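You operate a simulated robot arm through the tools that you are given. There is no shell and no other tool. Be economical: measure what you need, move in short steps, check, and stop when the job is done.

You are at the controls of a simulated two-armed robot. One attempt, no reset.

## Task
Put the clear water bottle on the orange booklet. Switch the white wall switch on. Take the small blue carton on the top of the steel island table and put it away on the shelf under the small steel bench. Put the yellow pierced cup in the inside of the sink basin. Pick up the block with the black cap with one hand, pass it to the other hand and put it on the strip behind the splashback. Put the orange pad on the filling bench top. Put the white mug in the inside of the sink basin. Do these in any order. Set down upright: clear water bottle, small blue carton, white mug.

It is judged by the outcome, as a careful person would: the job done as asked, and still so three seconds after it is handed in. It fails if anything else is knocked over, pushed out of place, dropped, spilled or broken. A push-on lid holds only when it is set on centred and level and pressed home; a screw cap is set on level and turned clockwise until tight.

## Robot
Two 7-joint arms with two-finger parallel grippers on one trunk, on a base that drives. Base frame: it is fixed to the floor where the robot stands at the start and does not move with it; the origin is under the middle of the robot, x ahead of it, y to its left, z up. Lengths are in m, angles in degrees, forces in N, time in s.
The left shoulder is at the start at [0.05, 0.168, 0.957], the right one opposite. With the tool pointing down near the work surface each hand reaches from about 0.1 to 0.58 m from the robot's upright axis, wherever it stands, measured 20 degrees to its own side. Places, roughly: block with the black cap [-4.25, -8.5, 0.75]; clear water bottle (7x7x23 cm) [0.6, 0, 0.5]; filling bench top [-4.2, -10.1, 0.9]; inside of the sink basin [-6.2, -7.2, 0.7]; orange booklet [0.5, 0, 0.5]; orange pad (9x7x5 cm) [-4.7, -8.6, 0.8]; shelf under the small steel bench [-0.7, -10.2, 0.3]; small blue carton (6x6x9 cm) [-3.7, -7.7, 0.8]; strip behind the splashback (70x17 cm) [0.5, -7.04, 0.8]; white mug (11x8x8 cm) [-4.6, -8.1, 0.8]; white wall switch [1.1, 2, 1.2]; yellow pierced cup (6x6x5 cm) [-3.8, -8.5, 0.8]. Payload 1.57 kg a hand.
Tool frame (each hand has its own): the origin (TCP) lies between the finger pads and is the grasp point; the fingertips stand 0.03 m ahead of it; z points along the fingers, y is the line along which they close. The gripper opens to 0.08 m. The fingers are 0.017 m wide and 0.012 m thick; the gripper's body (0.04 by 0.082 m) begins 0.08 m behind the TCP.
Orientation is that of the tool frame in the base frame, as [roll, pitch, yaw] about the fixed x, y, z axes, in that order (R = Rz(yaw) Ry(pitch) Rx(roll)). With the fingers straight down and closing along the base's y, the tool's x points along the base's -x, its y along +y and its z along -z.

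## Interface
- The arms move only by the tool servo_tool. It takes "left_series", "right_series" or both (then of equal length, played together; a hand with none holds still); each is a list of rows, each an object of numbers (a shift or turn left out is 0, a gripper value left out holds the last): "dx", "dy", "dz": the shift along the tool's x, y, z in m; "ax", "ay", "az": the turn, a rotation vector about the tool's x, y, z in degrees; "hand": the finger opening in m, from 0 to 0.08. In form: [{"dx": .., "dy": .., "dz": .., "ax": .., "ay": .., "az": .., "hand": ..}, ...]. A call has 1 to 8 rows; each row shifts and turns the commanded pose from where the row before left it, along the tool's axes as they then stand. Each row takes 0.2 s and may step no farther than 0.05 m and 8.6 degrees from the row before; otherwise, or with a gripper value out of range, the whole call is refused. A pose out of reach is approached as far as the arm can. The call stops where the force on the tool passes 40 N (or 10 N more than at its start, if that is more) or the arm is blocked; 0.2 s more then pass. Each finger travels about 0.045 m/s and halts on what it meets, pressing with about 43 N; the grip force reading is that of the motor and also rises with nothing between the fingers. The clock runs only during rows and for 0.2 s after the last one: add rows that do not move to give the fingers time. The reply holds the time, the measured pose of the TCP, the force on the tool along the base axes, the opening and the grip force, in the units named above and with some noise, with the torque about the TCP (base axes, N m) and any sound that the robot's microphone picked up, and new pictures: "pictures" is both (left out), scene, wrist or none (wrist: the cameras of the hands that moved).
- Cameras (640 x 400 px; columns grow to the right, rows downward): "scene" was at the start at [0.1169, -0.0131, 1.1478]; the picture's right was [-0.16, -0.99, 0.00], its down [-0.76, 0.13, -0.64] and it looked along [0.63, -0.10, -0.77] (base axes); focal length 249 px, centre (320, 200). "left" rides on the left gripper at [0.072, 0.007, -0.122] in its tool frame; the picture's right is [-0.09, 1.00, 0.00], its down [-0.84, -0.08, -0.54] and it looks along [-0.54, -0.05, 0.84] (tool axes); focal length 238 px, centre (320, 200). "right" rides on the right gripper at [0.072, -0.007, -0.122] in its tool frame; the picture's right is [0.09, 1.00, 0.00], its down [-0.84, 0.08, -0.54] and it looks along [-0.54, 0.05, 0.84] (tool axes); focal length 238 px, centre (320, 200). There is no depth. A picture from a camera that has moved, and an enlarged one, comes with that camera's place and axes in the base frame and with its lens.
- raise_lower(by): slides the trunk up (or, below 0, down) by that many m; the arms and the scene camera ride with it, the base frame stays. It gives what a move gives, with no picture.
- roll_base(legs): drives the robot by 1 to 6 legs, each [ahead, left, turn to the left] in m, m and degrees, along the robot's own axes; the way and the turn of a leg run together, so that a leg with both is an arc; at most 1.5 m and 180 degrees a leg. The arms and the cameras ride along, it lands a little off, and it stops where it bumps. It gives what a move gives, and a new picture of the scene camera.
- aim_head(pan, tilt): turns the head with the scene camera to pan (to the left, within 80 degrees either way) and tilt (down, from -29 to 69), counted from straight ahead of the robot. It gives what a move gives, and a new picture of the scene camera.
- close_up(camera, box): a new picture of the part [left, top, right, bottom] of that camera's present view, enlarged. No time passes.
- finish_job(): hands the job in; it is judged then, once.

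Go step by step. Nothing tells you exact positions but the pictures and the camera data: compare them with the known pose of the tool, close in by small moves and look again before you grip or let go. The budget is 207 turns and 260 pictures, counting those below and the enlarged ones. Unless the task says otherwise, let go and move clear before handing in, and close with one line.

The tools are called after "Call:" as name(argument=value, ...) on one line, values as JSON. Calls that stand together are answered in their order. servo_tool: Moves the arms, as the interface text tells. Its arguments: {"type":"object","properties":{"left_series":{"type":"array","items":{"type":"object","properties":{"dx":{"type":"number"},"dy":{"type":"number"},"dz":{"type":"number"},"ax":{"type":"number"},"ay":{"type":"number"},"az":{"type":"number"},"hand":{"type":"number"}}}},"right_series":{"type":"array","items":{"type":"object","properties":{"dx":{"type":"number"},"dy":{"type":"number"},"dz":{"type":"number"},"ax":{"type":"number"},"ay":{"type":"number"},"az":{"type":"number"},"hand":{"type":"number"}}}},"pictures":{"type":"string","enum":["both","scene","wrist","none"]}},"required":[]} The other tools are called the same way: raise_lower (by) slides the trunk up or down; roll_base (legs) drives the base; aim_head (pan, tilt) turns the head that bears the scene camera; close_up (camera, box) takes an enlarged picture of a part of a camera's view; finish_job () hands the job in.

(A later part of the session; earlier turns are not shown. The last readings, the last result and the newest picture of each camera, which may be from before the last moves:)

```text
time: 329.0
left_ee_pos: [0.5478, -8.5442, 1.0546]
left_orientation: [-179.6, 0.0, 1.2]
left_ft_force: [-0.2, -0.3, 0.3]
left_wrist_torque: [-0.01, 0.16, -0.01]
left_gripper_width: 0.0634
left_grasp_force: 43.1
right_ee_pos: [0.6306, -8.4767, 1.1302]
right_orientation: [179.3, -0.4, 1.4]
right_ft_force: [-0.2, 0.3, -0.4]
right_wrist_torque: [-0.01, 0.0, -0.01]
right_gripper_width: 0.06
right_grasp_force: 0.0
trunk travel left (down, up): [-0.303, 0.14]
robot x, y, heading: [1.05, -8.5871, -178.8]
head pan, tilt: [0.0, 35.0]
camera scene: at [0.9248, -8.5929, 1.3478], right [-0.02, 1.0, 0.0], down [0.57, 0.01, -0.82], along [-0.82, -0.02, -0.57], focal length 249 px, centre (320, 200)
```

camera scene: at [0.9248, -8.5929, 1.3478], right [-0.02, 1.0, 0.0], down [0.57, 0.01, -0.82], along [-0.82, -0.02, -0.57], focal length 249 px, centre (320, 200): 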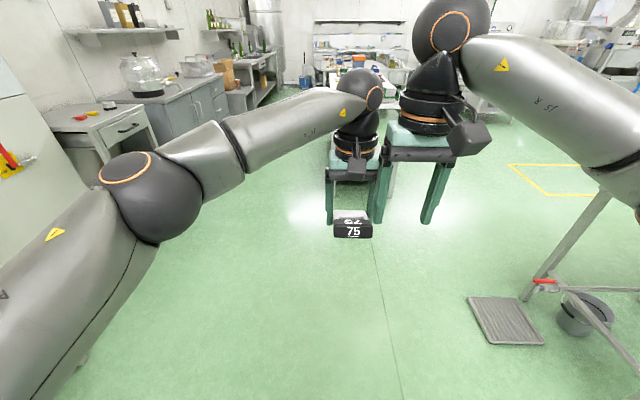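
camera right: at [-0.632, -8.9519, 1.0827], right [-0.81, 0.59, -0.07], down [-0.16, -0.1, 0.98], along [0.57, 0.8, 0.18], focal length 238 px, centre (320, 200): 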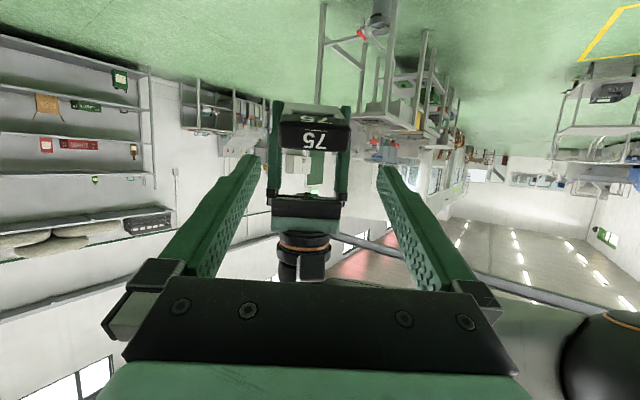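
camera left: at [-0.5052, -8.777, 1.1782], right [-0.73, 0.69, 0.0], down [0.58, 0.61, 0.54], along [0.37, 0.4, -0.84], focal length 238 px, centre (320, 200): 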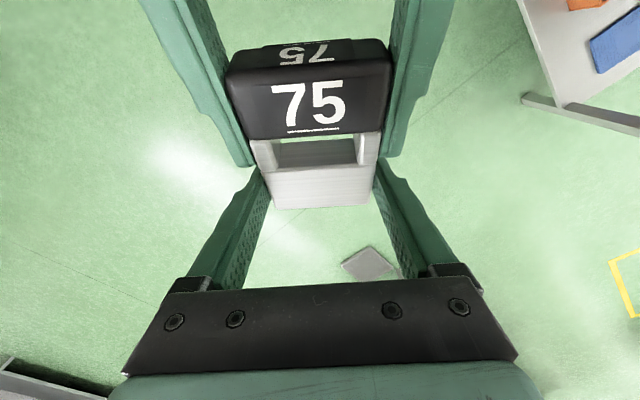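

I separate the hands and slide north along the east side of the splashback table.

Call:
servo_tool(right_series=[{"dy": -0.04}, {"dy": -0.04}, {"dy": -0.04}, {"dx": 0.04}, {"dx": 0.04}], pictures="none")

Call:
roll_base(legs=[[-0.12, -0.7, 0], [0, -0.65, -1.2]])

```text
time: 330.2
left_ee_pos: [0.5476, -8.5442, 1.0553]
left_orientation: [-179.6, 0.0, 1.1]
left_ft_force: [0.2, 0.2, -0.2]
left_wrist_torque: [-0.01, 0.16, 0.02]
left_gripper_width: 0.0637
left_grasp_force: 42.8
right_ee_pos: [0.7104, -8.3532, 1.1279]
right_orientation: [179.2, -0.2, 1.2]
right_ft_force: [-0.3, 1.0, 0.3]
right_wrist_torque: [0.01, 0.01, -0.03]
right_gripper_width: 0.0599
right_grasp_force: 0.1
trunk travel left (down, up): [-0.303, 0.14]
robot x, y, heading: [1.0522, -8.5888, -178.7]
head pan, tilt: [0.0, 35.0]
```

```text
time: 342.6
left_ee_pos: [0.6469, -7.1632, 1.0545]
left_orientation: [-179.6, 0.0, -0.2]
left_ft_force: [-0.7, 0.5, 0.7]
left_wrist_torque: [0.03, 0.18, 0.0]
left_gripper_width: 0.0638
left_grasp_force: 43.3
right_ee_pos: [0.8136, -6.977, 1.1288]
right_orientation: [179.3, -0.4, -0.2]
right_ft_force: [-0.2, 1.0, 0.3]
right_wrist_torque: [-0.02, -0.04, -0.01]
right_gripper_width: 0.0601
right_grasp_force: 0.1
trunk travel left (down, up): [-0.303, 0.14]
robot x, y, heading: [1.1489, -7.2216, 179.8]
head pan, tilt: [0.0, 35.0]
camera scene: at [1.022, -7.2222, 1.3478], right [0.0, 1.0, 0.0], down [0.57, 0.0, -0.82], along [-0.82, 0.0, -0.57], focal length 249 px, centre (320, 200)
```

scene: 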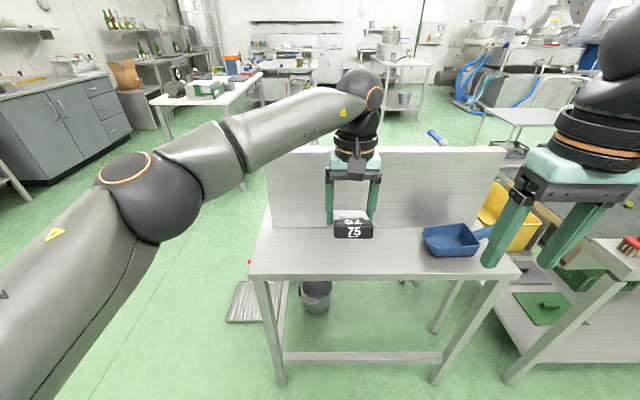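

The strip (x 0.40–0.585, y -7.42..-6.69) is free left of the blue scoop. I tilt the left hand 30° forward so the block is nearly level, then bring it over [0.49, -7.2].

Call:
servo_tool(left_series=[{"ay": -7.5, "dy": 0.01}, {"ay": -7.5, "dy": 0.01}, {"ay": -7.5, "dy": 0.01}, {"ay": -7.5, "dy": 0.007}, {"dx": -0.032, "dz": 0.0185}, {"dx": -0.032, "dz": 0.0185}, {"dx": -0.032, "dz": 0.0185}, {}])

```text
time: 344.4
left_ee_pos: [0.536, -7.1995, 1.0561]
left_orientation: [-179.7, 30.0, -0.2]
left_ft_force: [0.1, -0.2, 0.8]
left_wrist_torque: [-0.03, 0.12, 0.01]
left_gripper_width: 0.0638
left_grasp_force: 42.1
right_ee_pos: [0.8116, -6.9773, 1.1281]
right_orientation: [179.2, -0.3, -0.2]
right_ft_force: [-0.4, -0.2, 0.4]
right_wrist_torque: [-0.03, 0.01, -0.02]
right_gripper_width: 0.0598
right_grasp_force: 0.2
trunk travel left (down, up): [-0.303, 0.14]
robot x, y, heading: [1.1491, -7.2241, 180.0]
head pan, tilt: [0.0, 35.0]
camera scene: at [1.022, -7.2225, 1.3478], right [0.0, 1.0, 0.0], down [0.57, 0.0, -0.82], along [-0.82, 0.0, -0.57], focal length 249 px, centre (320, 200)
camera left: at [0.6589, -7.2074, 1.1263], right [-0.09, -1.0, 0.04], down [-0.45, 0.08, 0.89], along [-0.89, 0.06, -0.46], focal length 238 px, centre (320, 200)
```

scene: 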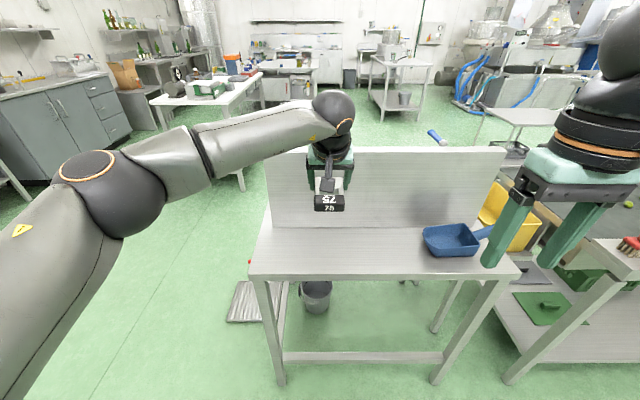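
left: 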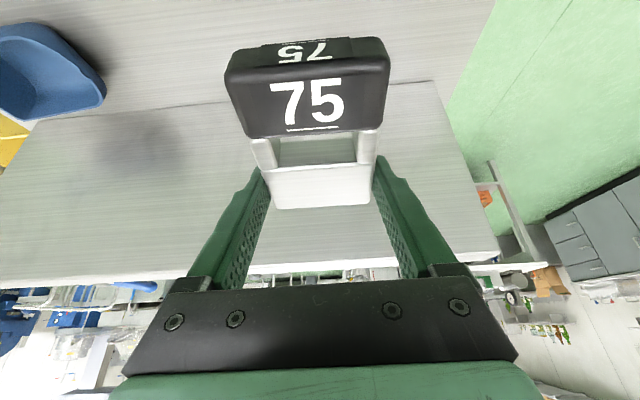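

I move forward 7 cm, and lower most of the way.

Call:
servo_tool(left_series=[{"dx": -0.0303, "dz": 0.0175}, {"dx": -0.0303, "dz": 0.0175}, {"dx": 0.0238, "dz": 0.0411}, {"dx": 0.0238, "dz": 0.0411}, {"dx": 0.0238, "dz": 0.0411}, {"dx": 0.0188, "dz": 0.0325}, {}])

```text
time: 346.0
left_ee_pos: [0.4838, -7.1997, 0.8766]
left_orientation: [-179.6, 30.0, -0.2]
left_ft_force: [0.5, 1.0, -0.2]
left_wrist_torque: [0.01, 0.11, -0.02]
left_gripper_width: 0.0637
left_grasp_force: 42.8
left hand out of reach, approached as far as the arm can: row 2
right_ee_pos: [0.814, -6.9782, 1.1289]
right_orientation: [179.3, -0.3, -0.2]
right_ft_force: [-0.1, 0.4, 0.0]
right_wrist_torque: [0.0, 0.03, 0.03]
right_gripper_width: 0.0603
right_grasp_force: 0.0
trunk travel left (down, up): [-0.303, 0.14]
robot x, y, heading: [1.1485, -7.2237, 179.8]
head pan, tilt: [0.0, 35.0]
camera scene: at [1.0219, -7.2224, 1.3478], right [0.0, 1.0, 0.0], down [0.57, 0.0, -0.82], along [-0.82, 0.0, -0.57], focal length 249 px, centre (320, 200)
camera left: at [0.6058, -7.2068, 0.9469], right [-0.09, -1.0, 0.04], down [-0.45, 0.07, 0.89], along [-0.89, 0.06, -0.46], focal length 238 px, centre (320, 200)
```

scene: 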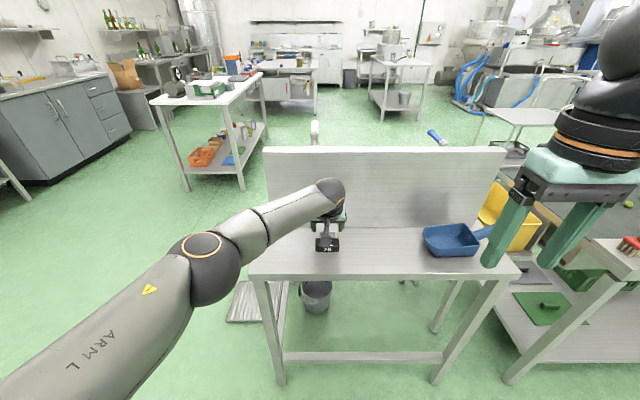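
left: 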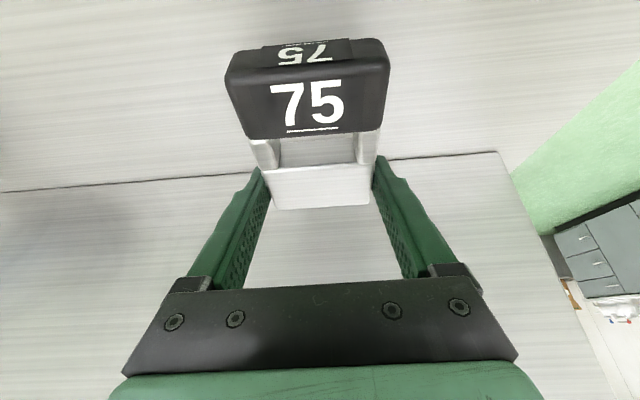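

I nudge forward 1.5 cm and lower slowly to contact.

Call:
servo_tool(left_series=[{"dx": -0.013, "dz": 0.0075}, {"dx": 0.0125, "dz": 0.0217}, {"dx": 0.004, "dz": 0.007}, {"dx": 0.003, "dz": 0.0052}, {"dx": 0.002, "dz": 0.0035}, {"dx": 0.002, "dz": 0.0035}, {"dx": 0.002, "dz": 0.0035}, {"dx": 0.002, "dz": 0.0035}])

```text
time: 347.8
left_ee_pos: [0.4809, -7.2042, 0.8398]
left_orientation: [-179.7, 30.1, -0.1]
left_ft_force: [-0.1, 0.2, 0.2]
left_wrist_torque: [-0.02, 0.12, 0.03]
left_gripper_width: 0.0636
left_grasp_force: 43.6
left hand out of reach, approached as far as the arm can: row 1, 2, 3, 7
right_ee_pos: [0.8128, -6.977, 1.1277]
right_orientation: [179.2, -0.4, -0.2]
right_ft_force: [0.5, 0.1, 0.6]
right_wrist_torque: [0.05, -0.01, 0.04]
right_gripper_width: 0.0599
right_grasp_force: 0.0
trunk travel left (down, up): [-0.303, 0.14]
robot x, y, heading: [1.1518, -7.2205, 179.6]
head pan, tilt: [0.0, 35.0]
camera scene: at [1.0218, -7.2223, 1.3478], right [0.0, 1.0, 0.0], down [0.57, 0.0, -0.82], along [-0.82, 0.0, -0.57], focal length 249 px, centre (320, 200)
camera left: at [0.6034, -7.2112, 0.9108], right [-0.09, -1.0, 0.04], down [-0.45, 0.07, 0.89], along [-0.89, 0.06, -0.46], focal length 238 px, centre (320, 200)
```

scene: 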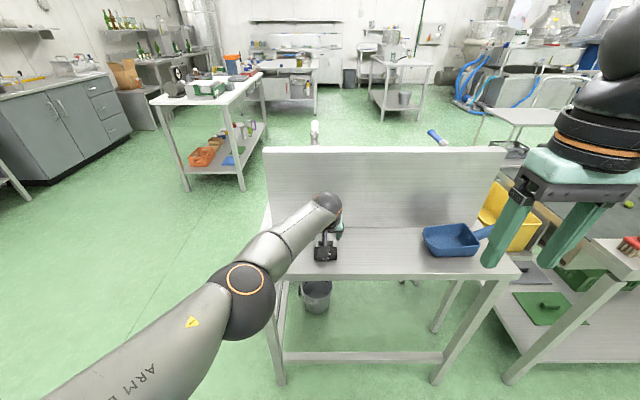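
left: 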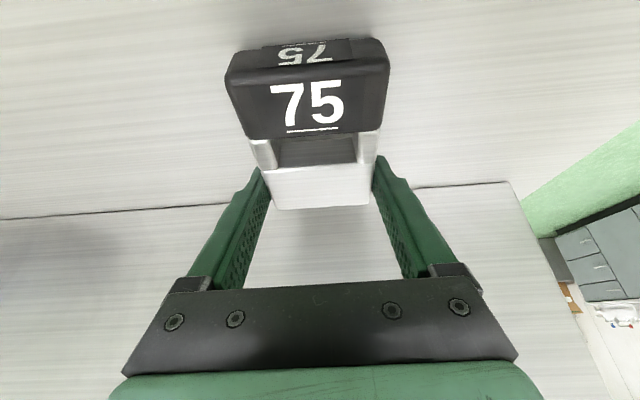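

Reach limit again; I pull the arm back 4 cm and drive 6 cm forward.

Call:
servo_tool(left_series=[{"dx": 0.0173, "dz": -0.01}, {"dx": 0.0173, "dz": -0.01}], pictures="none")

Call:
roll_base(legs=[[0.055, 0, 0]])

Call:
servo_tool(left_series=[{"dx": 0.002, "dz": 0.0035}, {"dx": 0.002, "dz": 0.0035}, {"dx": 0.0015, "dz": 0.0026}, {"dx": 0.0015, "dz": 0.0026}, {"dx": 0.0015, "dz": 0.0026}, {"dx": 0.0015, "dz": 0.0026}, {"dx": 0.0015, "dz": 0.0026}, {"dx": 0.0015, "dz": 0.0026}])

```text
time: 348.4
left_ee_pos: [0.5211, -7.2007, 0.8421]
left_orientation: [-179.6, 30.0, -0.2]
left_ft_force: [0.8, 0.6, -0.6]
left_wrist_torque: [-0.02, 0.18, 0.02]
left_gripper_width: 0.0636
left_grasp_force: 42.7
left hand out of reach, approached as far as the arm can: row 1
right_ee_pos: [0.8122, -6.9772, 1.1286]
right_orientation: [179.2, -0.3, -0.2]
right_ft_force: [-0.3, -0.5, -0.2]
right_wrist_torque: [-0.01, 0.0, 0.03]
right_gripper_width: 0.0601
right_grasp_force: 0.0
trunk travel left (down, up): [-0.303, 0.14]
robot x, y, heading: [1.1492, -7.2204, 179.3]
head pan, tilt: [0.0, 35.0]
```

```text
time: 349.4
left_ee_pos: [0.4638, -7.2032, 0.842]
left_orientation: [-179.6, 30.0, -0.1]
left_ft_force: [0.4, 0.4, 0.4]
left_wrist_torque: [0.01, 0.11, 0.02]
left_gripper_width: 0.0635
left_grasp_force: 43.4
right_ee_pos: [0.7559, -6.9779, 1.1286]
right_orientation: [179.2, -0.4, -0.1]
right_ft_force: [-0.4, 0.8, 0.0]
right_wrist_torque: [0.03, -0.04, 0.03]
right_gripper_width: 0.0601
right_grasp_force: 0.1
trunk travel left (down, up): [-0.303, 0.14]
robot x, y, heading: [1.0926, -7.2249, 179.8]
head pan, tilt: [0.0, 35.0]
camera scene: at [0.9652, -7.2224, 1.3476], right [0.0, 1.0, 0.0], down [0.57, 0.0, -0.82], along [-0.82, 0.0, -0.57], focal length 249 px, centre (320, 200)
```

scene: 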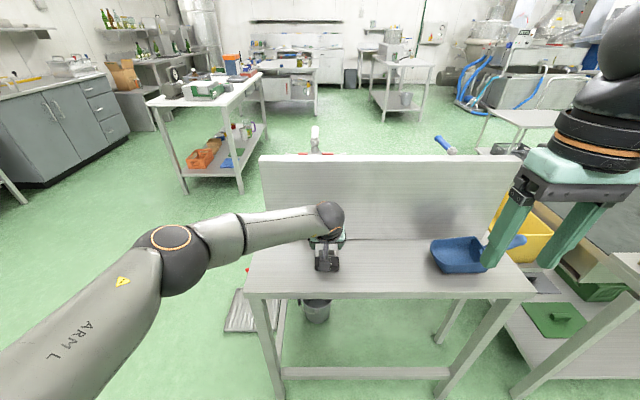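

```text
time: 350.9
left_ee_pos: [0.4618, -7.2017, 0.8296]
left_orientation: [-179.6, 31.0, -0.1]
left_ft_force: [0.7, 0.3, 15.1]
left_wrist_torque: [-0.66, -1.1, 0.07]
left_gripper_width: 0.0637
left_grasp_force: 42.7
right_ee_pos: [0.7578, -6.9777, 1.129]
right_orientation: [179.3, -0.2, 0.0]
right_ft_force: [-0.5, 1.0, -0.3]
right_wrist_torque: [-0.01, -0.02, 0.02]
right_gripper_width: 0.0602
right_grasp_force: 0.0
trunk travel left (down, up): [-0.303, 0.14]
robot x, y, heading: [1.095, -7.2247, 179.8]
head pan, tilt: [0.0, 35.0]
stopped in row 7 (left hand): the force on the tool passed its limit at 43 N (the readings are from after the stop); the commanded pose is now the measured one
camera scene: at [0.9682, -7.2225, 1.3478], right [0.0, 1.0, 0.0], down [0.57, 0.0, -0.82], along [-0.82, 0.0, -0.57], focal length 249 px, centre (320, 200)
camera left: at [0.5855, -7.209, 0.8989], right [-0.09, -1.0, 0.04], down [-0.44, 0.07, 0.9], along [-0.9, 0.06, -0.44], focal length 238 px, centre (320, 200)
```

scene: 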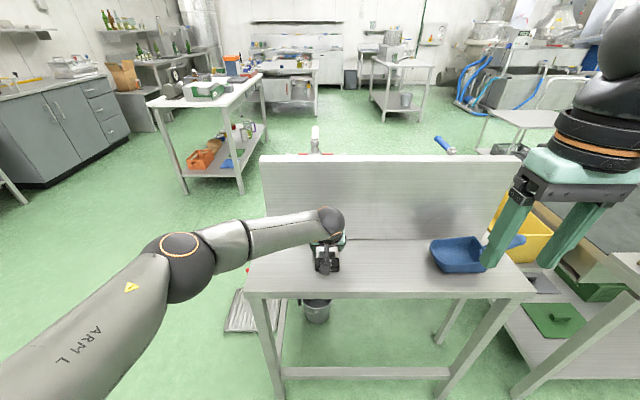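
left: 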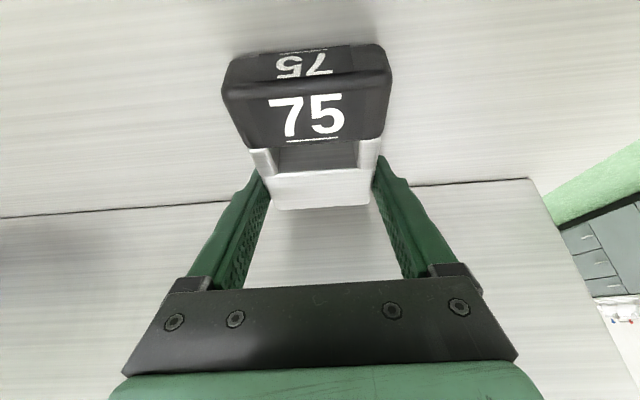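

The cap end touched down and the block is nearly level. I release and withdraw.

Call:
servo_tool(left_series=[{"hand": 0.08}, {}, {}, {"dz": -0.03}, {"dz": -0.045}, {"dz": -0.045}, {"dz": -0.045}])

Call:
close_up(camera="scene", box=[240, 180, 440, 310])

```text
time: 352.5
left_ee_pos: [0.548, -7.2041, 0.97]
left_orientation: [-179.7, 30.6, -0.1]
left_ft_force: [0.2, 0.1, 0.5]
left_wrist_torque: [0.01, -0.02, -0.01]
left_gripper_width: 0.08
left_grasp_force: 0.1
right_ee_pos: [0.757, -6.9773, 1.1283]
right_orientation: [179.4, -0.3, -0.1]
right_ft_force: [0.4, 0.4, 0.9]
right_wrist_torque: [-0.01, -0.01, -0.02]
right_gripper_width: 0.0603
right_grasp_force: 0.1
trunk travel left (down, up): [-0.303, 0.14]
robot x, y, heading: [1.0929, -7.2232, 179.9]
head pan, tilt: [0.0, 35.0]
camera scene: at [0.9672, -7.2225, 1.3479], right [0.0, 1.0, 0.0], down [0.57, 0.0, -0.82], along [-0.82, 0.0, -0.57], focal length 249 px, centre (320, 200)
camera left: at [0.6715, -7.2124, 1.0397], right [-0.08, -1.0, 0.04], down [-0.44, 0.07, 0.89], along [-0.89, 0.06, -0.45], focal length 238 px, centre (320, 200)
```

scene: 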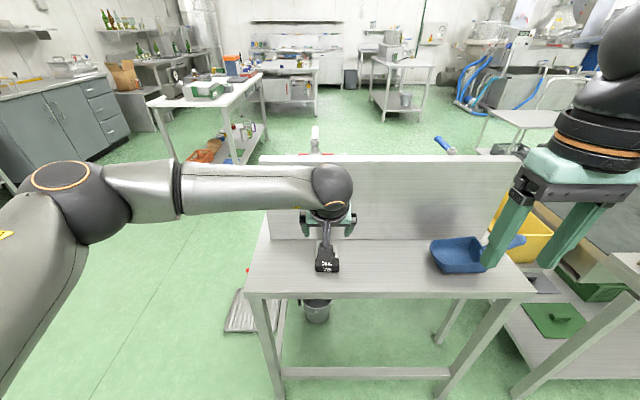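
left: 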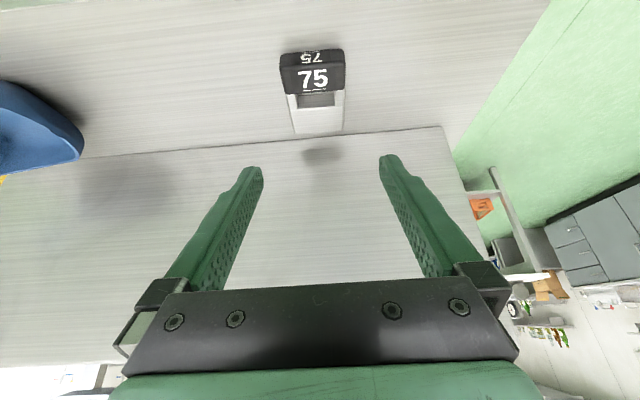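

```text
3.08 times, centred on (340, 245) of scene
camera zoom: at [0.9672, -7.2225, 1.3479], right [0.0, 1.0, 0.0], down [0.57, 0.0, -0.82], along [-0.82, 0.0, -0.57], focal length 767 px, centre (258, 62)
```

zoom: 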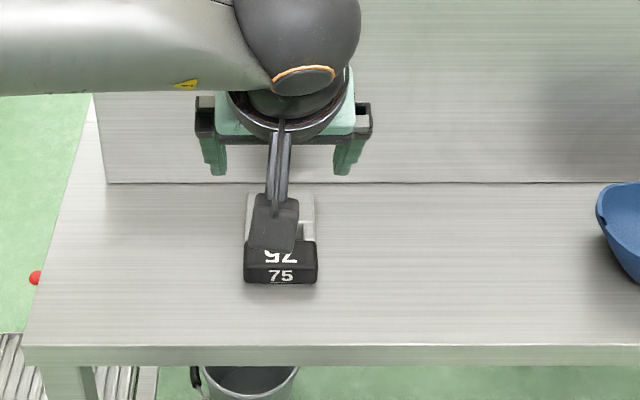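

The block lies flat on the strip. Next I return to the island; first tidy the left hand, then drive back south and west along the aisle.

Call:
servo_tool(left_series=[{"dz": -0.04}, {"dz": -0.04, "ay": 7.5}, {"ay": 7.5}, {"ay": 7.5}, {"ay": 8}, {"dx": 0.045, "dz": -0.02}, {"dx": 0.045, "dz": -0.02}], pictures="none")

Call:
roll_base(legs=[[-0.15, 0.1, 0], [0, 1.0, 0], [0, 0.9, 0]])

```text
time: 354.1
left_ee_pos: [0.6782, -7.2052, 1.0801]
left_orientation: [-179.7, 0.1, -0.3]
left_ft_force: [-0.4, -0.2, -0.6]
left_wrist_torque: [-0.03, 0.03, 0.0]
left_gripper_width: 0.08
left_grasp_force: 0.1
right_ee_pos: [0.7578, -6.978, 1.129]
right_orientation: [179.4, -0.2, -0.1]
right_ft_force: [-0.4, 0.3, 0.2]
right_wrist_torque: [0.01, -0.03, 0.0]
right_gripper_width: 0.0601
right_grasp_force: 0.1
trunk travel left (down, up): [-0.303, 0.14]
robot x, y, heading: [1.0953, -7.2233, 179.9]
head pan, tilt: [0.0, 35.0]
```

```text
time: 372.2
left_ee_pos: [0.8489, -9.2086, 1.0791]
left_orientation: [-179.7, 0.2, 0.4]
left_ft_force: [0.7, -0.3, -0.1]
left_wrist_torque: [0.01, 0.02, 0.04]
left_gripper_width: 0.0797
left_grasp_force: 0.0
right_ee_pos: [0.9277, -8.9804, 1.1279]
right_orientation: [179.2, -0.2, 0.7]
right_ft_force: [-0.4, -0.2, 0.1]
right_wrist_torque: [-0.03, -0.01, 0.01]
right_gripper_width: 0.0599
right_grasp_force: 0.0
trunk travel left (down, up): [-0.303, 0.14]
robot x, y, heading: [1.2657, -9.2256, -179.4]
head pan, tilt: [0.0, 35.0]
camera scene: at [1.1404, -9.2227, 1.3479], right [-0.01, 1.0, 0.0], down [0.57, 0.01, -0.82], along [-0.82, -0.01, -0.57], focal length 249 px, centre (320, 200)
```

scene: 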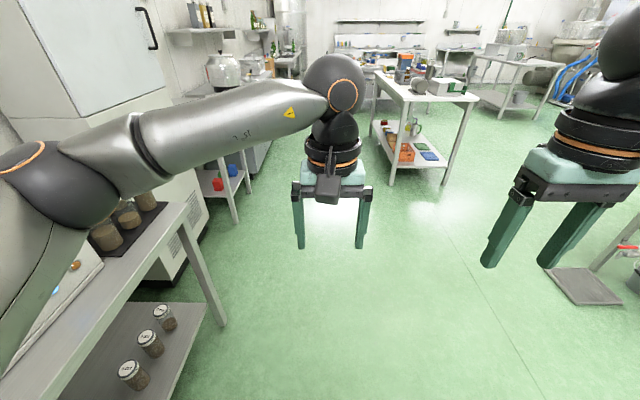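

The left elbow hovers near the jar bench, so I shift away from it first, then drive west past it.

Call:
roll_base(legs=[[0, -0.3, 0], [1.4, 0, 0], [0.6, 0.22, -0.6], [0.9, 0, 0]])

```text
time: 389.2
left_ee_pos: [-1.9782, -9.0948, 1.0781]
left_orientation: [-179.7, 0.3, -2.5]
left_ft_force: [0.1, -0.2, 0.6]
left_wrist_torque: [-0.01, 0.0, -0.02]
left_gripper_width: 0.0797
left_grasp_force: 0.0
right_ee_pos: [-1.8884, -8.8699, 1.1288]
right_orientation: [179.3, -0.4, -2.3]
right_ft_force: [0.5, 0.6, -0.8]
right_wrist_torque: [0.0, -0.02, -0.01]
right_gripper_width: 0.0599
right_grasp_force: 0.0
trunk travel left (down, up): [-0.303, 0.14]
robot x, y, heading: [-1.5624, -9.1276, 177.7]
head pan, tilt: [0.0, 35.0]
camera scene: at [-1.6888, -9.1234, 1.3478], right [0.04, 1.0, 0.0], down [0.57, -0.02, -0.82], along [-0.82, 0.03, -0.57], focal length 249 px, centre (320, 200)
```

scene: 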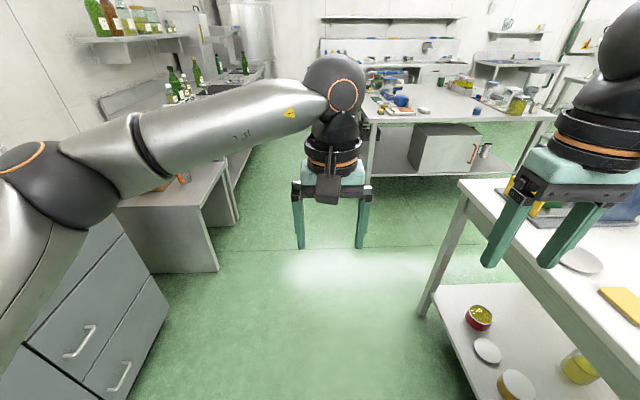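

I continue west along the aisle and turn to face the island.

Call:
roll_base(legs=[[1.15, 0.06, 2.3], [1.1, 0.0, 0], [0, 0, -90]])

Call:
aim_head(pan=0, tilt=50)

```text
time: 404.2
left_ee_pos: [-3.8103, -8.7022, 1.0791]
left_orientation: [-179.7, 0.2, -92.5]
left_ft_force: [1.0, -0.9, 0.2]
left_wrist_torque: [0.03, 0.01, 0.02]
left_gripper_width: 0.0798
left_grasp_force: 0.0
right_ee_pos: [-3.5867, -8.7903, 1.1294]
right_orientation: [179.2, -0.2, -92.3]
right_ft_force: [0.6, 1.1, 0.4]
right_wrist_torque: [0.01, -0.02, -0.01]
right_gripper_width: 0.06
right_grasp_force: 0.1
trunk travel left (down, up): [-0.303, 0.14]
robot x, y, heading: [-3.8452, -9.1173, 87.5]
head pan, tilt: [0.0, 35.0]
camera scene: at [-3.8369, -8.9897, 1.3479], right [1.0, -0.04, 0.0], down [-0.02, -0.57, -0.82], along [0.03, 0.82, -0.57], focal length 249 px, centre (320, 200)
```

scene: 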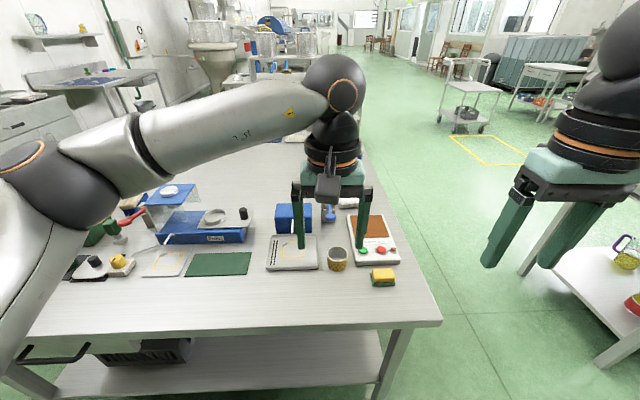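

```text
time: 404.9
left_ee_pos: [-3.8094, -8.7014, 1.0779]
left_orientation: [-179.7, 0.2, -92.5]
left_ft_force: [-0.1, 0.4, -0.6]
left_wrist_torque: [0.03, 0.01, 0.02]
left_gripper_width: 0.0802
left_grasp_force: 0.0
right_ee_pos: [-3.5853, -8.7911, 1.1296]
right_orientation: [179.3, -0.3, -92.3]
right_ft_force: [0.8, -0.1, -0.5]
right_wrist_torque: [0.03, 0.01, 0.0]
right_gripper_width: 0.0601
right_grasp_force: 0.1
trunk travel left (down, up): [-0.303, 0.14]
robot x, y, heading: [-3.8459, -9.1161, 87.4]
head pan, tilt: [0.0, 50.0]
camera scene: at [-3.8375, -9.0007, 1.3262], right [1.0, -0.04, 0.0], down [-0.03, -0.76, -0.64], along [0.03, 0.64, -0.77], focal length 249 px, centre (320, 200)
```

scene: 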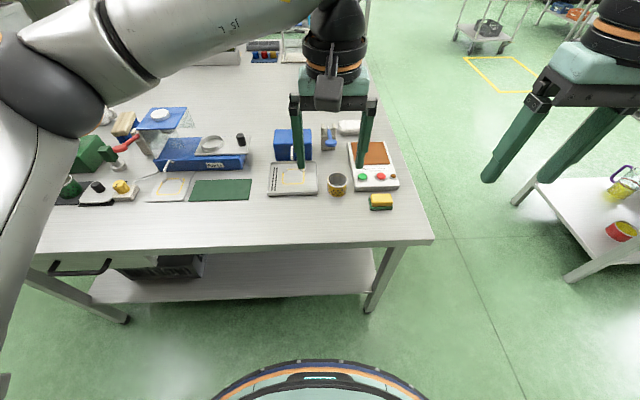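

The yellow cup is at about [-3.767,-8.52]. I move the left hand aside, nudge the base forward, then look with the right hand.

Call:
servo_tool(left_series=[{"dy": 0.045}, {"dy": 0.045}, {"dy": 0.045}, {"dy": 0.045}], pictures="none")

Call:
roll_base(legs=[[0.07, 0.02, 2.6]])

Call:
close_up(camera="right", box=[0, 0, 640, 400])

```text
time: 405.9
left_ee_pos: [-3.9884, -8.6919, 1.0798]
left_orientation: [-179.8, 0.2, -92.6]
left_ft_force: [-0.1, -0.6, 0.3]
left_wrist_torque: [0.02, -0.04, -0.03]
left_gripper_width: 0.0801
left_grasp_force: 0.1
right_ee_pos: [-3.5867, -8.7906, 1.1294]
right_orientation: [179.3, -0.3, -92.3]
right_ft_force: [0.3, -0.6, 0.4]
right_wrist_torque: [-0.03, 0.01, -0.03]
right_gripper_width: 0.0601
right_grasp_force: 0.1
trunk travel left (down, up): [-0.303, 0.14]
robot x, y, heading: [-3.8441, -9.1193, 87.6]
head pan, tilt: [0.0, 50.0]
```

```text
time: 407.0
left_ee_pos: [-4.0269, -8.6238, 1.0779]
left_orientation: [-179.6, 0.1, -89.8]
left_ft_force: [-0.3, -0.3, 0.1]
left_wrist_torque: [0.0, 0.0, 0.03]
left_gripper_width: 0.0801
left_grasp_force: 0.0
right_ee_pos: [-3.6199, -8.7047, 1.1285]
right_orientation: [179.3, -0.3, -89.7]
right_ft_force: [-0.2, -0.1, -0.9]
right_wrist_torque: [0.0, -0.02, 0.0]
right_gripper_width: 0.0599
right_grasp_force: 0.0
trunk travel left (down, up): [-0.303, 0.14]
robot x, y, heading: [-3.8615, -9.0424, 90.2]
head pan, tilt: [0.0, 50.0]
camera scene: at [-3.8615, -8.9266, 1.326], right [1.0, 0.01, 0.0], down [0.0, -0.77, -0.64], along [0.0, 0.64, -0.77], focal length 249 px, centre (320, 200)
```

scene: 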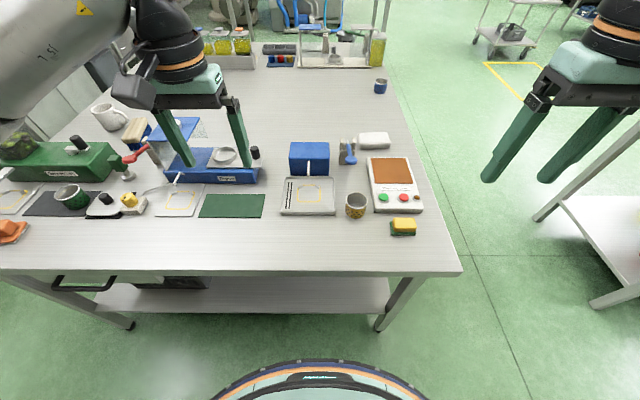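

```text
1.00 times, centred on (320, 200) of right (not enlarged: the box is as wide or as high as the picture)
camera zoom: at [-3.6111, -8.7752, 1.25], right [-0.99, -0.1, 0.01], down [-0.08, 0.84, 0.54], along [-0.06, 0.53, -0.84], focal length 238 px, centre (320, 200)
```

zoom: 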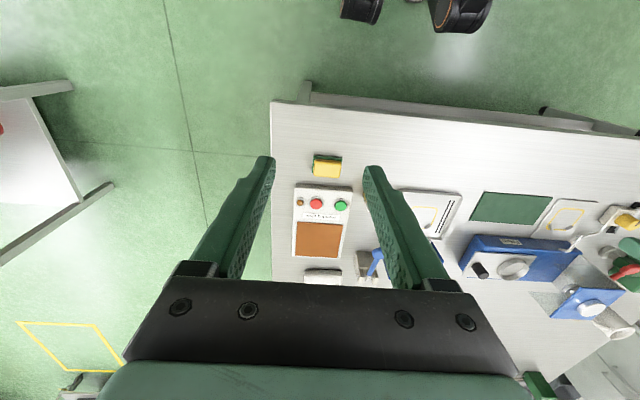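

Call:
close_up(camera="scene", box=[270, 130, 430, 250])

```text
3.33 times, centred on (350, 190) of scene
camera zoom: at [-3.8615, -8.9266, 1.326], right [1.0, 0.01, 0.0], down [0.0, -0.77, -0.64], along [0.0, 0.64, -0.77], focal length 831 px, centre (220, 233)
```

zoom: 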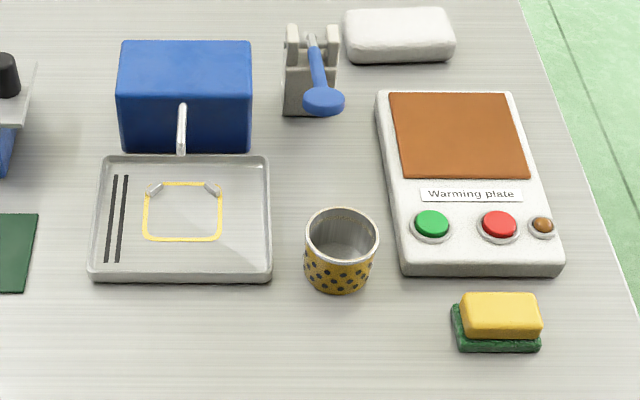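

The warming plate is close on the cup's right, so I rotate the grip about 34° to bring the right finger in front of the plate. I move above the cup.

Call:
servo_tool(right_series=[{"dx": -0.0382, "dy": 0.0292, "hand": 0.074}, {"dx": -0.0382, "dy": 0.0292}, {"dx": -0.0382, "dy": 0.0292}, {"dx": -0.0382, "dy": 0.0292}, {"dx": -0.0382, "dy": 0.0292}, {"az": 8.5, "dz": 0.04}, {"az": 8.5, "dz": 0.04}, {"az": 8.5, "dz": 0.04}], pictures="none")

Call:
servo_tool(right_series=[{"az": 8.5, "dz": 0.03}, {}])

```text
time: 408.8
left_ee_pos: [-4.0268, -8.6245, 1.0783]
left_orientation: [-179.7, 0.2, -89.8]
left_ft_force: [0.1, -0.3, -0.3]
left_wrist_torque: [0.04, 0.0, -0.01]
left_gripper_width: 0.0799
left_grasp_force: 0.0
right_ee_pos: [-3.7693, -8.5153, 1.0103]
right_orientation: [179.5, -0.5, -115.2]
right_ft_force: [-0.7, -1.0, 0.4]
right_wrist_torque: [0.01, -0.01, -0.03]
right_gripper_width: 0.0742
right_grasp_force: 0.1
trunk travel left (down, up): [-0.303, 0.14]
robot x, y, heading: [-3.8618, -9.045, 90.4]
head pan, tilt: [0.0, 50.0]
```

```text
time: 409.4
left_ee_pos: [-4.0272, -8.6261, 1.0796]
left_orientation: [-179.8, 0.2, -89.8]
left_ft_force: [0.5, -0.2, 0.3]
left_wrist_torque: [0.01, -0.02, 0.01]
left_gripper_width: 0.08
left_grasp_force: 0.0
right_ee_pos: [-3.77, -8.5146, 0.9795]
right_orientation: [179.5, -0.6, -123.8]
right_ft_force: [0.9, 0.6, -0.1]
right_wrist_torque: [0.02, 0.02, 0.04]
right_gripper_width: 0.0739
right_grasp_force: 0.0
trunk travel left (down, up): [-0.303, 0.14]
robot x, y, heading: [-3.8595, -9.0465, 90.4]
head pan, tilt: [0.0, 50.0]
camera scene: at [-3.8613, -8.9276, 1.3262], right [1.0, 0.01, 0.0], down [0.0, -0.77, -0.64], along [0.0, 0.64, -0.77], focal length 249 px, centre (320, 200)
camera right: at [-3.802, -8.5771, 1.102], right [-0.88, 0.48, 0.01], down [0.41, 0.74, 0.53], along [0.25, 0.47, -0.85], focal length 238 px, centre (320, 200)
```

scene: 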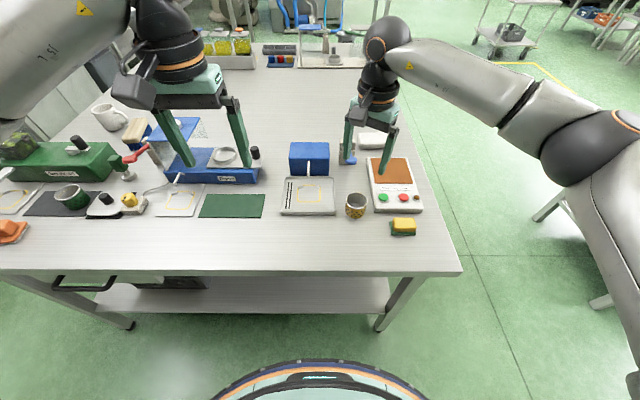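
right: 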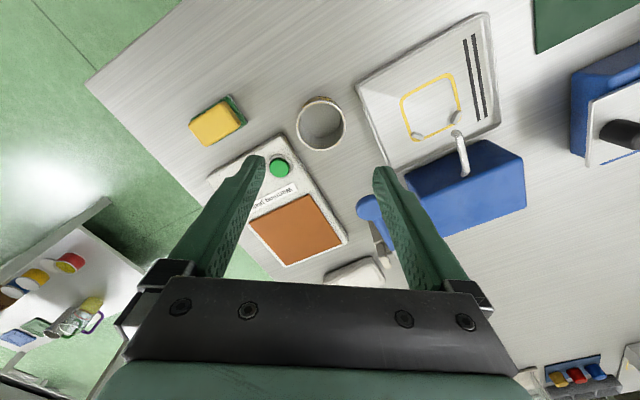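

The cup is centred and both fingers will land clear of the plate and tray. I descend and grip.

Call:
servo_tool(right_series=[{"dz": 0.045}, {"dz": 0.045}, {"dz": 0.04}, {"dz": 0.03}, {}, {"hand": 0.0}, {}, {}])

```text
time: 411.2
left_ee_pos: [-4.0275, -8.6262, 1.0787]
left_orientation: [-179.7, 0.2, -89.8]
left_ft_force: [-0.5, 0.5, 0.6]
left_wrist_torque: [0.02, 0.01, 0.0]
left_gripper_width: 0.0801
left_grasp_force: 0.1
right_ee_pos: [-3.7685, -8.5165, 0.8187]
right_orientation: [179.6, -0.7, -123.7]
right_ft_force: [-0.5, 0.0, -0.2]
right_wrist_torque: [-0.02, 0.0, 0.02]
right_gripper_width: 0.0543
right_grasp_force: 29.5
trunk travel left (down, up): [-0.303, 0.14]
robot x, y, heading: [-3.8605, -9.0438, 90.2]
head pan, tilt: [0.0, 50.0]
camera scene: at [-3.8612, -8.9274, 1.3261], right [1.0, 0.01, 0.0], down [0.0, -0.77, -0.64], along [0.0, 0.64, -0.77], focal length 249 px, centre (320, 200)
camera right: at [-3.8021, -8.579, 0.9408], right [-0.88, 0.47, 0.01], down [0.41, 0.74, 0.53], along [0.25, 0.47, -0.85], focal length 238 px, centre (320, 200)
```

scene: 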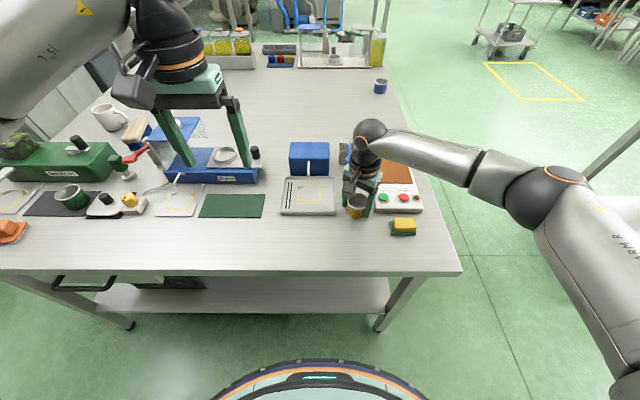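
right: 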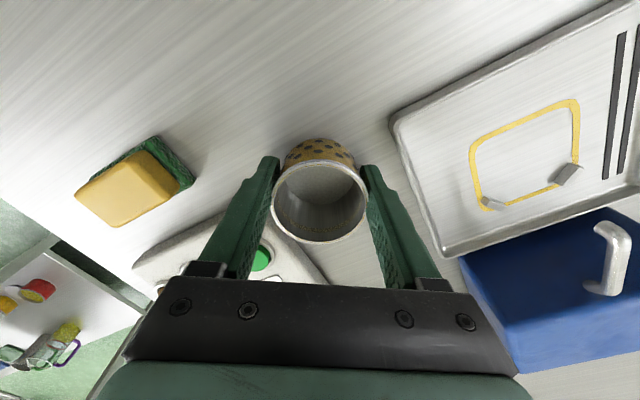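

Gripped (5.4 cm). I lift the cup straight up and bring it back, re-squaring the wrist.

Call:
servo_tool(right_series=[{}, {"dz": -0.04}, {"dz": -0.045}, {"dz": -0.045}, {"dz": -0.045}, {"dz": -0.045, "az": -8.5}, {"dz": -0.03, "az": -8.5}, {"az": -8.5}])

```text
time: 413.0
left_ee_pos: [-4.0259, -8.625, 1.0791]
left_orientation: [-179.7, 0.1, -89.8]
left_ft_force: [0.0, -0.3, -0.6]
left_wrist_torque: [0.02, 0.0, 0.0]
left_gripper_width: 0.0799
left_grasp_force: 0.1
right_ee_pos: [-3.7695, -8.5148, 1.0712]
right_orientation: [179.3, -0.4, -97.9]
right_ft_force: [0.4, 0.2, -1.1]
right_wrist_torque: [0.03, 0.03, 0.07]
right_gripper_width: 0.0542
right_grasp_force: 43.0
trunk travel left (down, up): [-0.303, 0.14]
robot x, y, heading: [-3.8637, -9.0445, 90.3]
head pan, tilt: [0.0, 50.0]
camera scene: at [-3.8612, -8.9273, 1.3261], right [1.0, 0.01, 0.0], down [0.0, -0.77, -0.64], along [0.0, 0.64, -0.77], focal length 249 px, centre (320, 200)
camera right: at [-3.7701, -8.5858, 1.1923], right [-1.0, 0.05, 0.01], down [0.05, 0.84, 0.54], along [0.01, 0.54, -0.84], focal length 238 px, centre (320, 200)
```

scene: 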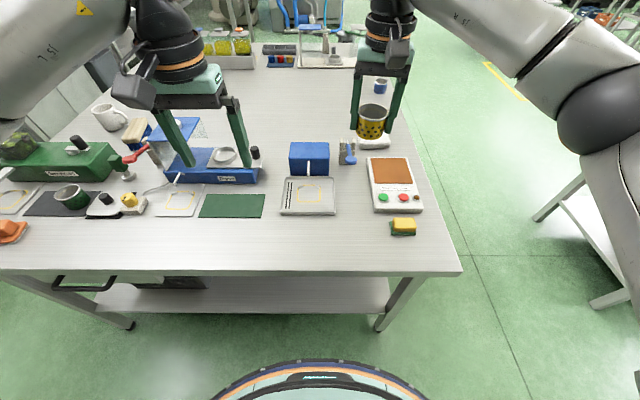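
right: 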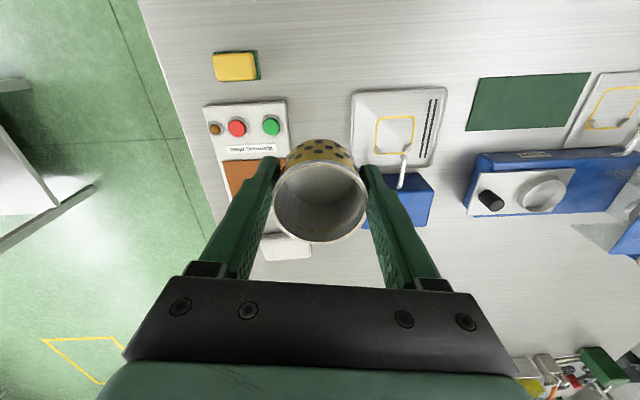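

The cup is held. I pull it in and slide left toward the orange pad.

Call:
servo_tool(right_series=[{"dx": 0.045}, {"dx": 0.045}, {"dx": 0.045}, {}], pictures="none")

Call:
roll_base(legs=[[0, 0.65, 0]])

Call:
close_up(camera="scene", box=[180, 150, 340, 270])

Call:
close_up(camera="left", box=[0, 0, 640, 400])

```text
time: 414.0
left_ee_pos: [-4.0277, -8.6258, 1.078]
left_orientation: [-179.7, 0.3, -89.8]
left_ft_force: [0.0, 0.3, 1.3]
left_wrist_torque: [0.01, -0.01, 0.0]
left_gripper_width: 0.0798
left_grasp_force: 0.0
right_ee_pos: [-3.7866, -8.6504, 1.0667]
right_orientation: [179.3, -0.4, -98.1]
right_ft_force: [0.1, -0.9, -0.8]
right_wrist_torque: [-0.03, 0.01, 0.0]
right_gripper_width: 0.0541
right_grasp_force: 42.9
trunk travel left (down, up): [-0.303, 0.14]
robot x, y, heading: [-3.8603, -9.0432, 90.2]
head pan, tilt: [0.0, 50.0]
```

```text
time: 420.1
left_ee_pos: [-4.6672, -8.6305, 1.0799]
left_orientation: [-179.8, 0.2, -89.5]
left_ft_force: [-0.1, 0.3, 0.6]
left_wrist_torque: [0.01, 0.0, -0.01]
left_gripper_width: 0.08
left_grasp_force: 0.1
right_ee_pos: [-4.4282, -8.6537, 1.0655]
right_orientation: [179.4, -0.4, -97.9]
right_ft_force: [-0.9, -0.2, -1.5]
right_wrist_torque: [-0.03, 0.0, 0.03]
right_gripper_width: 0.0537
right_grasp_force: 43.4
trunk travel left (down, up): [-0.303, 0.14]
robot x, y, heading: [-4.5003, -9.0502, 90.5]
head pan, tilt: [0.0, 50.0]
camera scene: at [-4.5016, -8.9327, 1.3261], right [1.0, 0.01, 0.0], down [0.01, -0.77, -0.64], along [-0.01, 0.64, -0.77], focal length 249 px, centre (320, 200)
```

scene: 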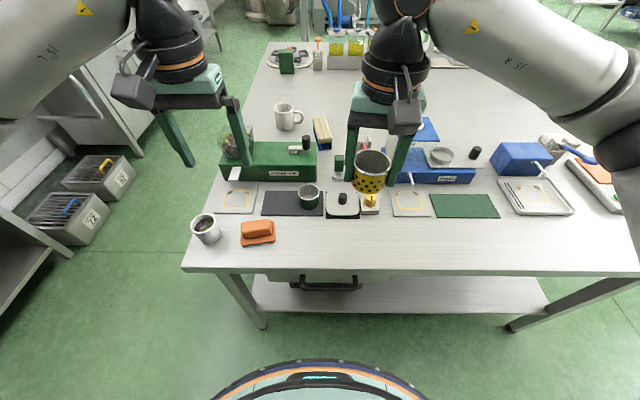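

```text
3.33 times, centred on (260, 210) of scene
camera zoom: at [-4.5016, -8.9327, 1.3261], right [1.0, 0.01, 0.0], down [0.01, -0.77, -0.64], along [-0.01, 0.64, -0.77], focal length 831 px, centre (520, 167)
```

zoom: 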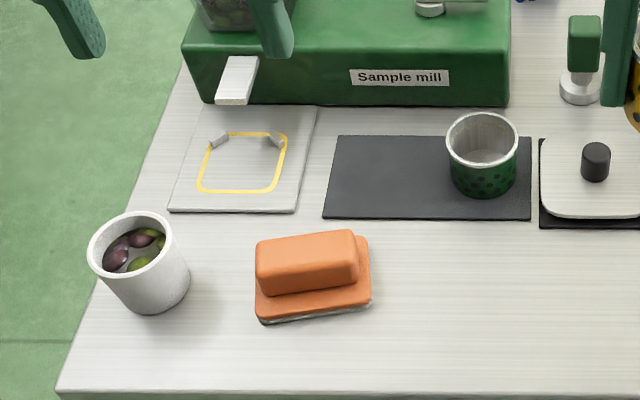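

```text
1.00 times, centred on (320, 200) of left (not enlarged: the box is as wide or as high as the picture)
camera zoom: at [-4.6754, -8.7036, 1.2022], right [-1.0, 0.09, -0.01], down [0.07, 0.84, 0.55], along [0.05, 0.54, -0.84], focal length 238 px, centre (320, 200)
```

zoom: 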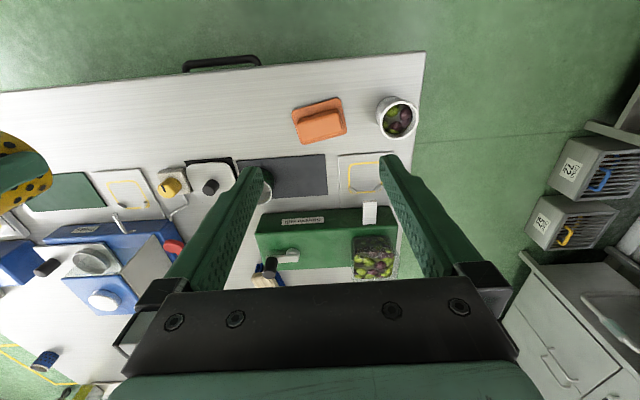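

The pad's grip is narrow only along y, so I'll pick it facing east from the island's west side, together with the mug. I move around the south-west corner.

Call:
roll_base(legs=[[-0.08, 0.42, 0], [0, 0, -90], [-0.32, 0, 0], [0, 0.5, 0]])

```text
time: 434.3
left_ee_pos: [-4.8369, -8.4744, 1.0788]
left_orientation: [-179.7, 0.3, -179.0]
left_ft_force: [0.6, -0.9, -0.5]
left_wrist_torque: [-0.03, 0.0, 0.04]
left_gripper_width: 0.0799
left_grasp_force: 0.1
right_ee_pos: [-4.8566, -8.7143, 1.0673]
right_orientation: [179.4, -0.4, 172.8]
right_ft_force: [-0.8, 0.2, -1.5]
right_wrist_torque: [-0.03, -0.01, 0.02]
right_gripper_width: 0.0531
right_grasp_force: 42.5
trunk travel left (down, up): [-0.303, 0.14]
robot x, y, heading: [-5.2551, -8.6428, 1.2]
head pan, tilt: [0.0, 50.0]
camera scene: at [-5.1344, -8.643, 1.3261], right [0.02, -1.0, 0.0], down [-0.77, -0.02, -0.64], along [0.64, 0.01, -0.77], focal length 249 px, centre (320, 200)
```

scene: 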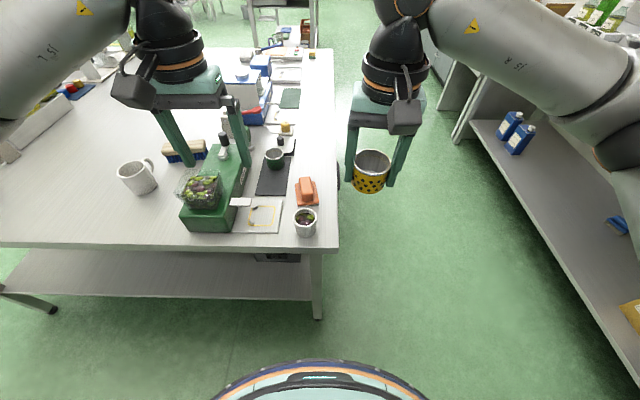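

I line the left hand up with the pad.

Call:
roll_base(legs=[[0.05, -0.12, -1.2]])

Call:
close_up(camera="scene", box=[240, 130, 360, 230])

Call:
close_up(camera="left", box=[0, 0, 640, 400])

```text
time: 436.0
left_ee_pos: [-4.7829, -8.6014, 1.0793]
left_orientation: [-179.7, 0.2, 179.9]
left_ft_force: [-0.5, -0.6, 0.3]
left_wrist_torque: [0.02, -0.01, -0.01]
left_gripper_width: 0.0798
left_grasp_force: 0.2
right_ee_pos: [-4.8085, -8.8408, 1.0679]
right_orientation: [179.3, -0.5, 171.5]
right_ft_force: [1.0, 0.3, 0.1]
right_wrist_torque: [0.01, -0.02, -0.01]
right_gripper_width: 0.053
right_grasp_force: 42.8
trunk travel left (down, up): [-0.303, 0.14]
robot x, y, heading: [-5.2042, -8.764, -0.2]
head pan, tilt: [0.0, 50.0]
camera scene: at [-5.0842, -8.7636, 1.3261], right [0.0, -1.0, 0.0], down [-0.77, 0.0, -0.64], along [0.64, 0.0, -0.77], focal length 249 px, centre (320, 200)
```

scene: 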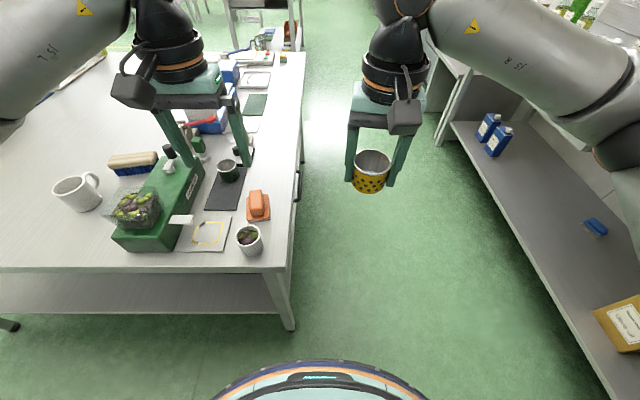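

```text
4.00 times, centred on (300, 180) of scene
camera zoom: at [-5.0842, -8.7636, 1.3261], right [0.0, -1.0, 0.0], down [-0.77, 0.0, -0.64], along [0.64, 0.0, -0.77], focal length 997 px, centre (400, 280)
```

zoom: 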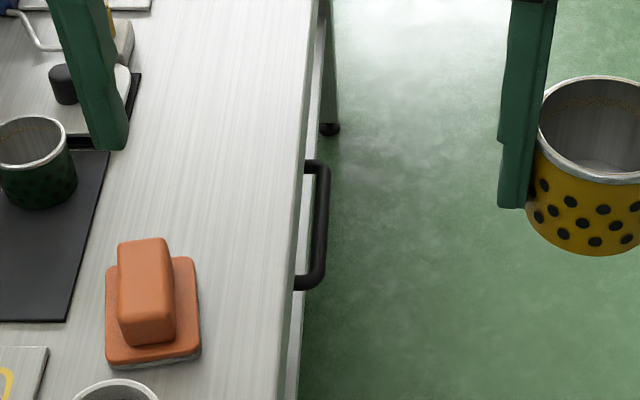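

```text
1.00 times, centred on (320, 200) of left (not enlarged: the box is as wide or as high as the picture)
camera zoom: at [-4.8556, -8.5934, 1.2022], right [0.1, 1.0, -0.01], down [0.83, -0.08, 0.55], along [0.54, -0.06, -0.84], focal length 238 px, centre (320, 200)
```

zoom: 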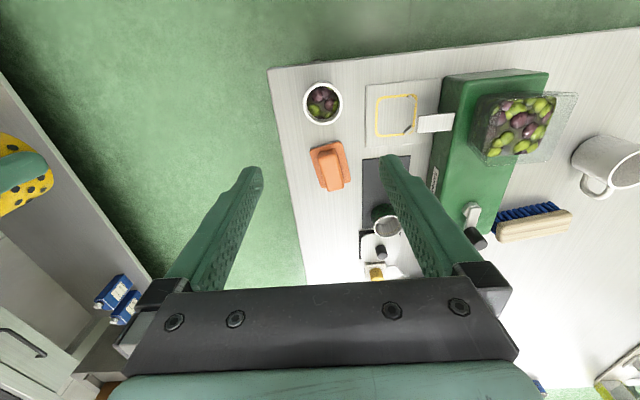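

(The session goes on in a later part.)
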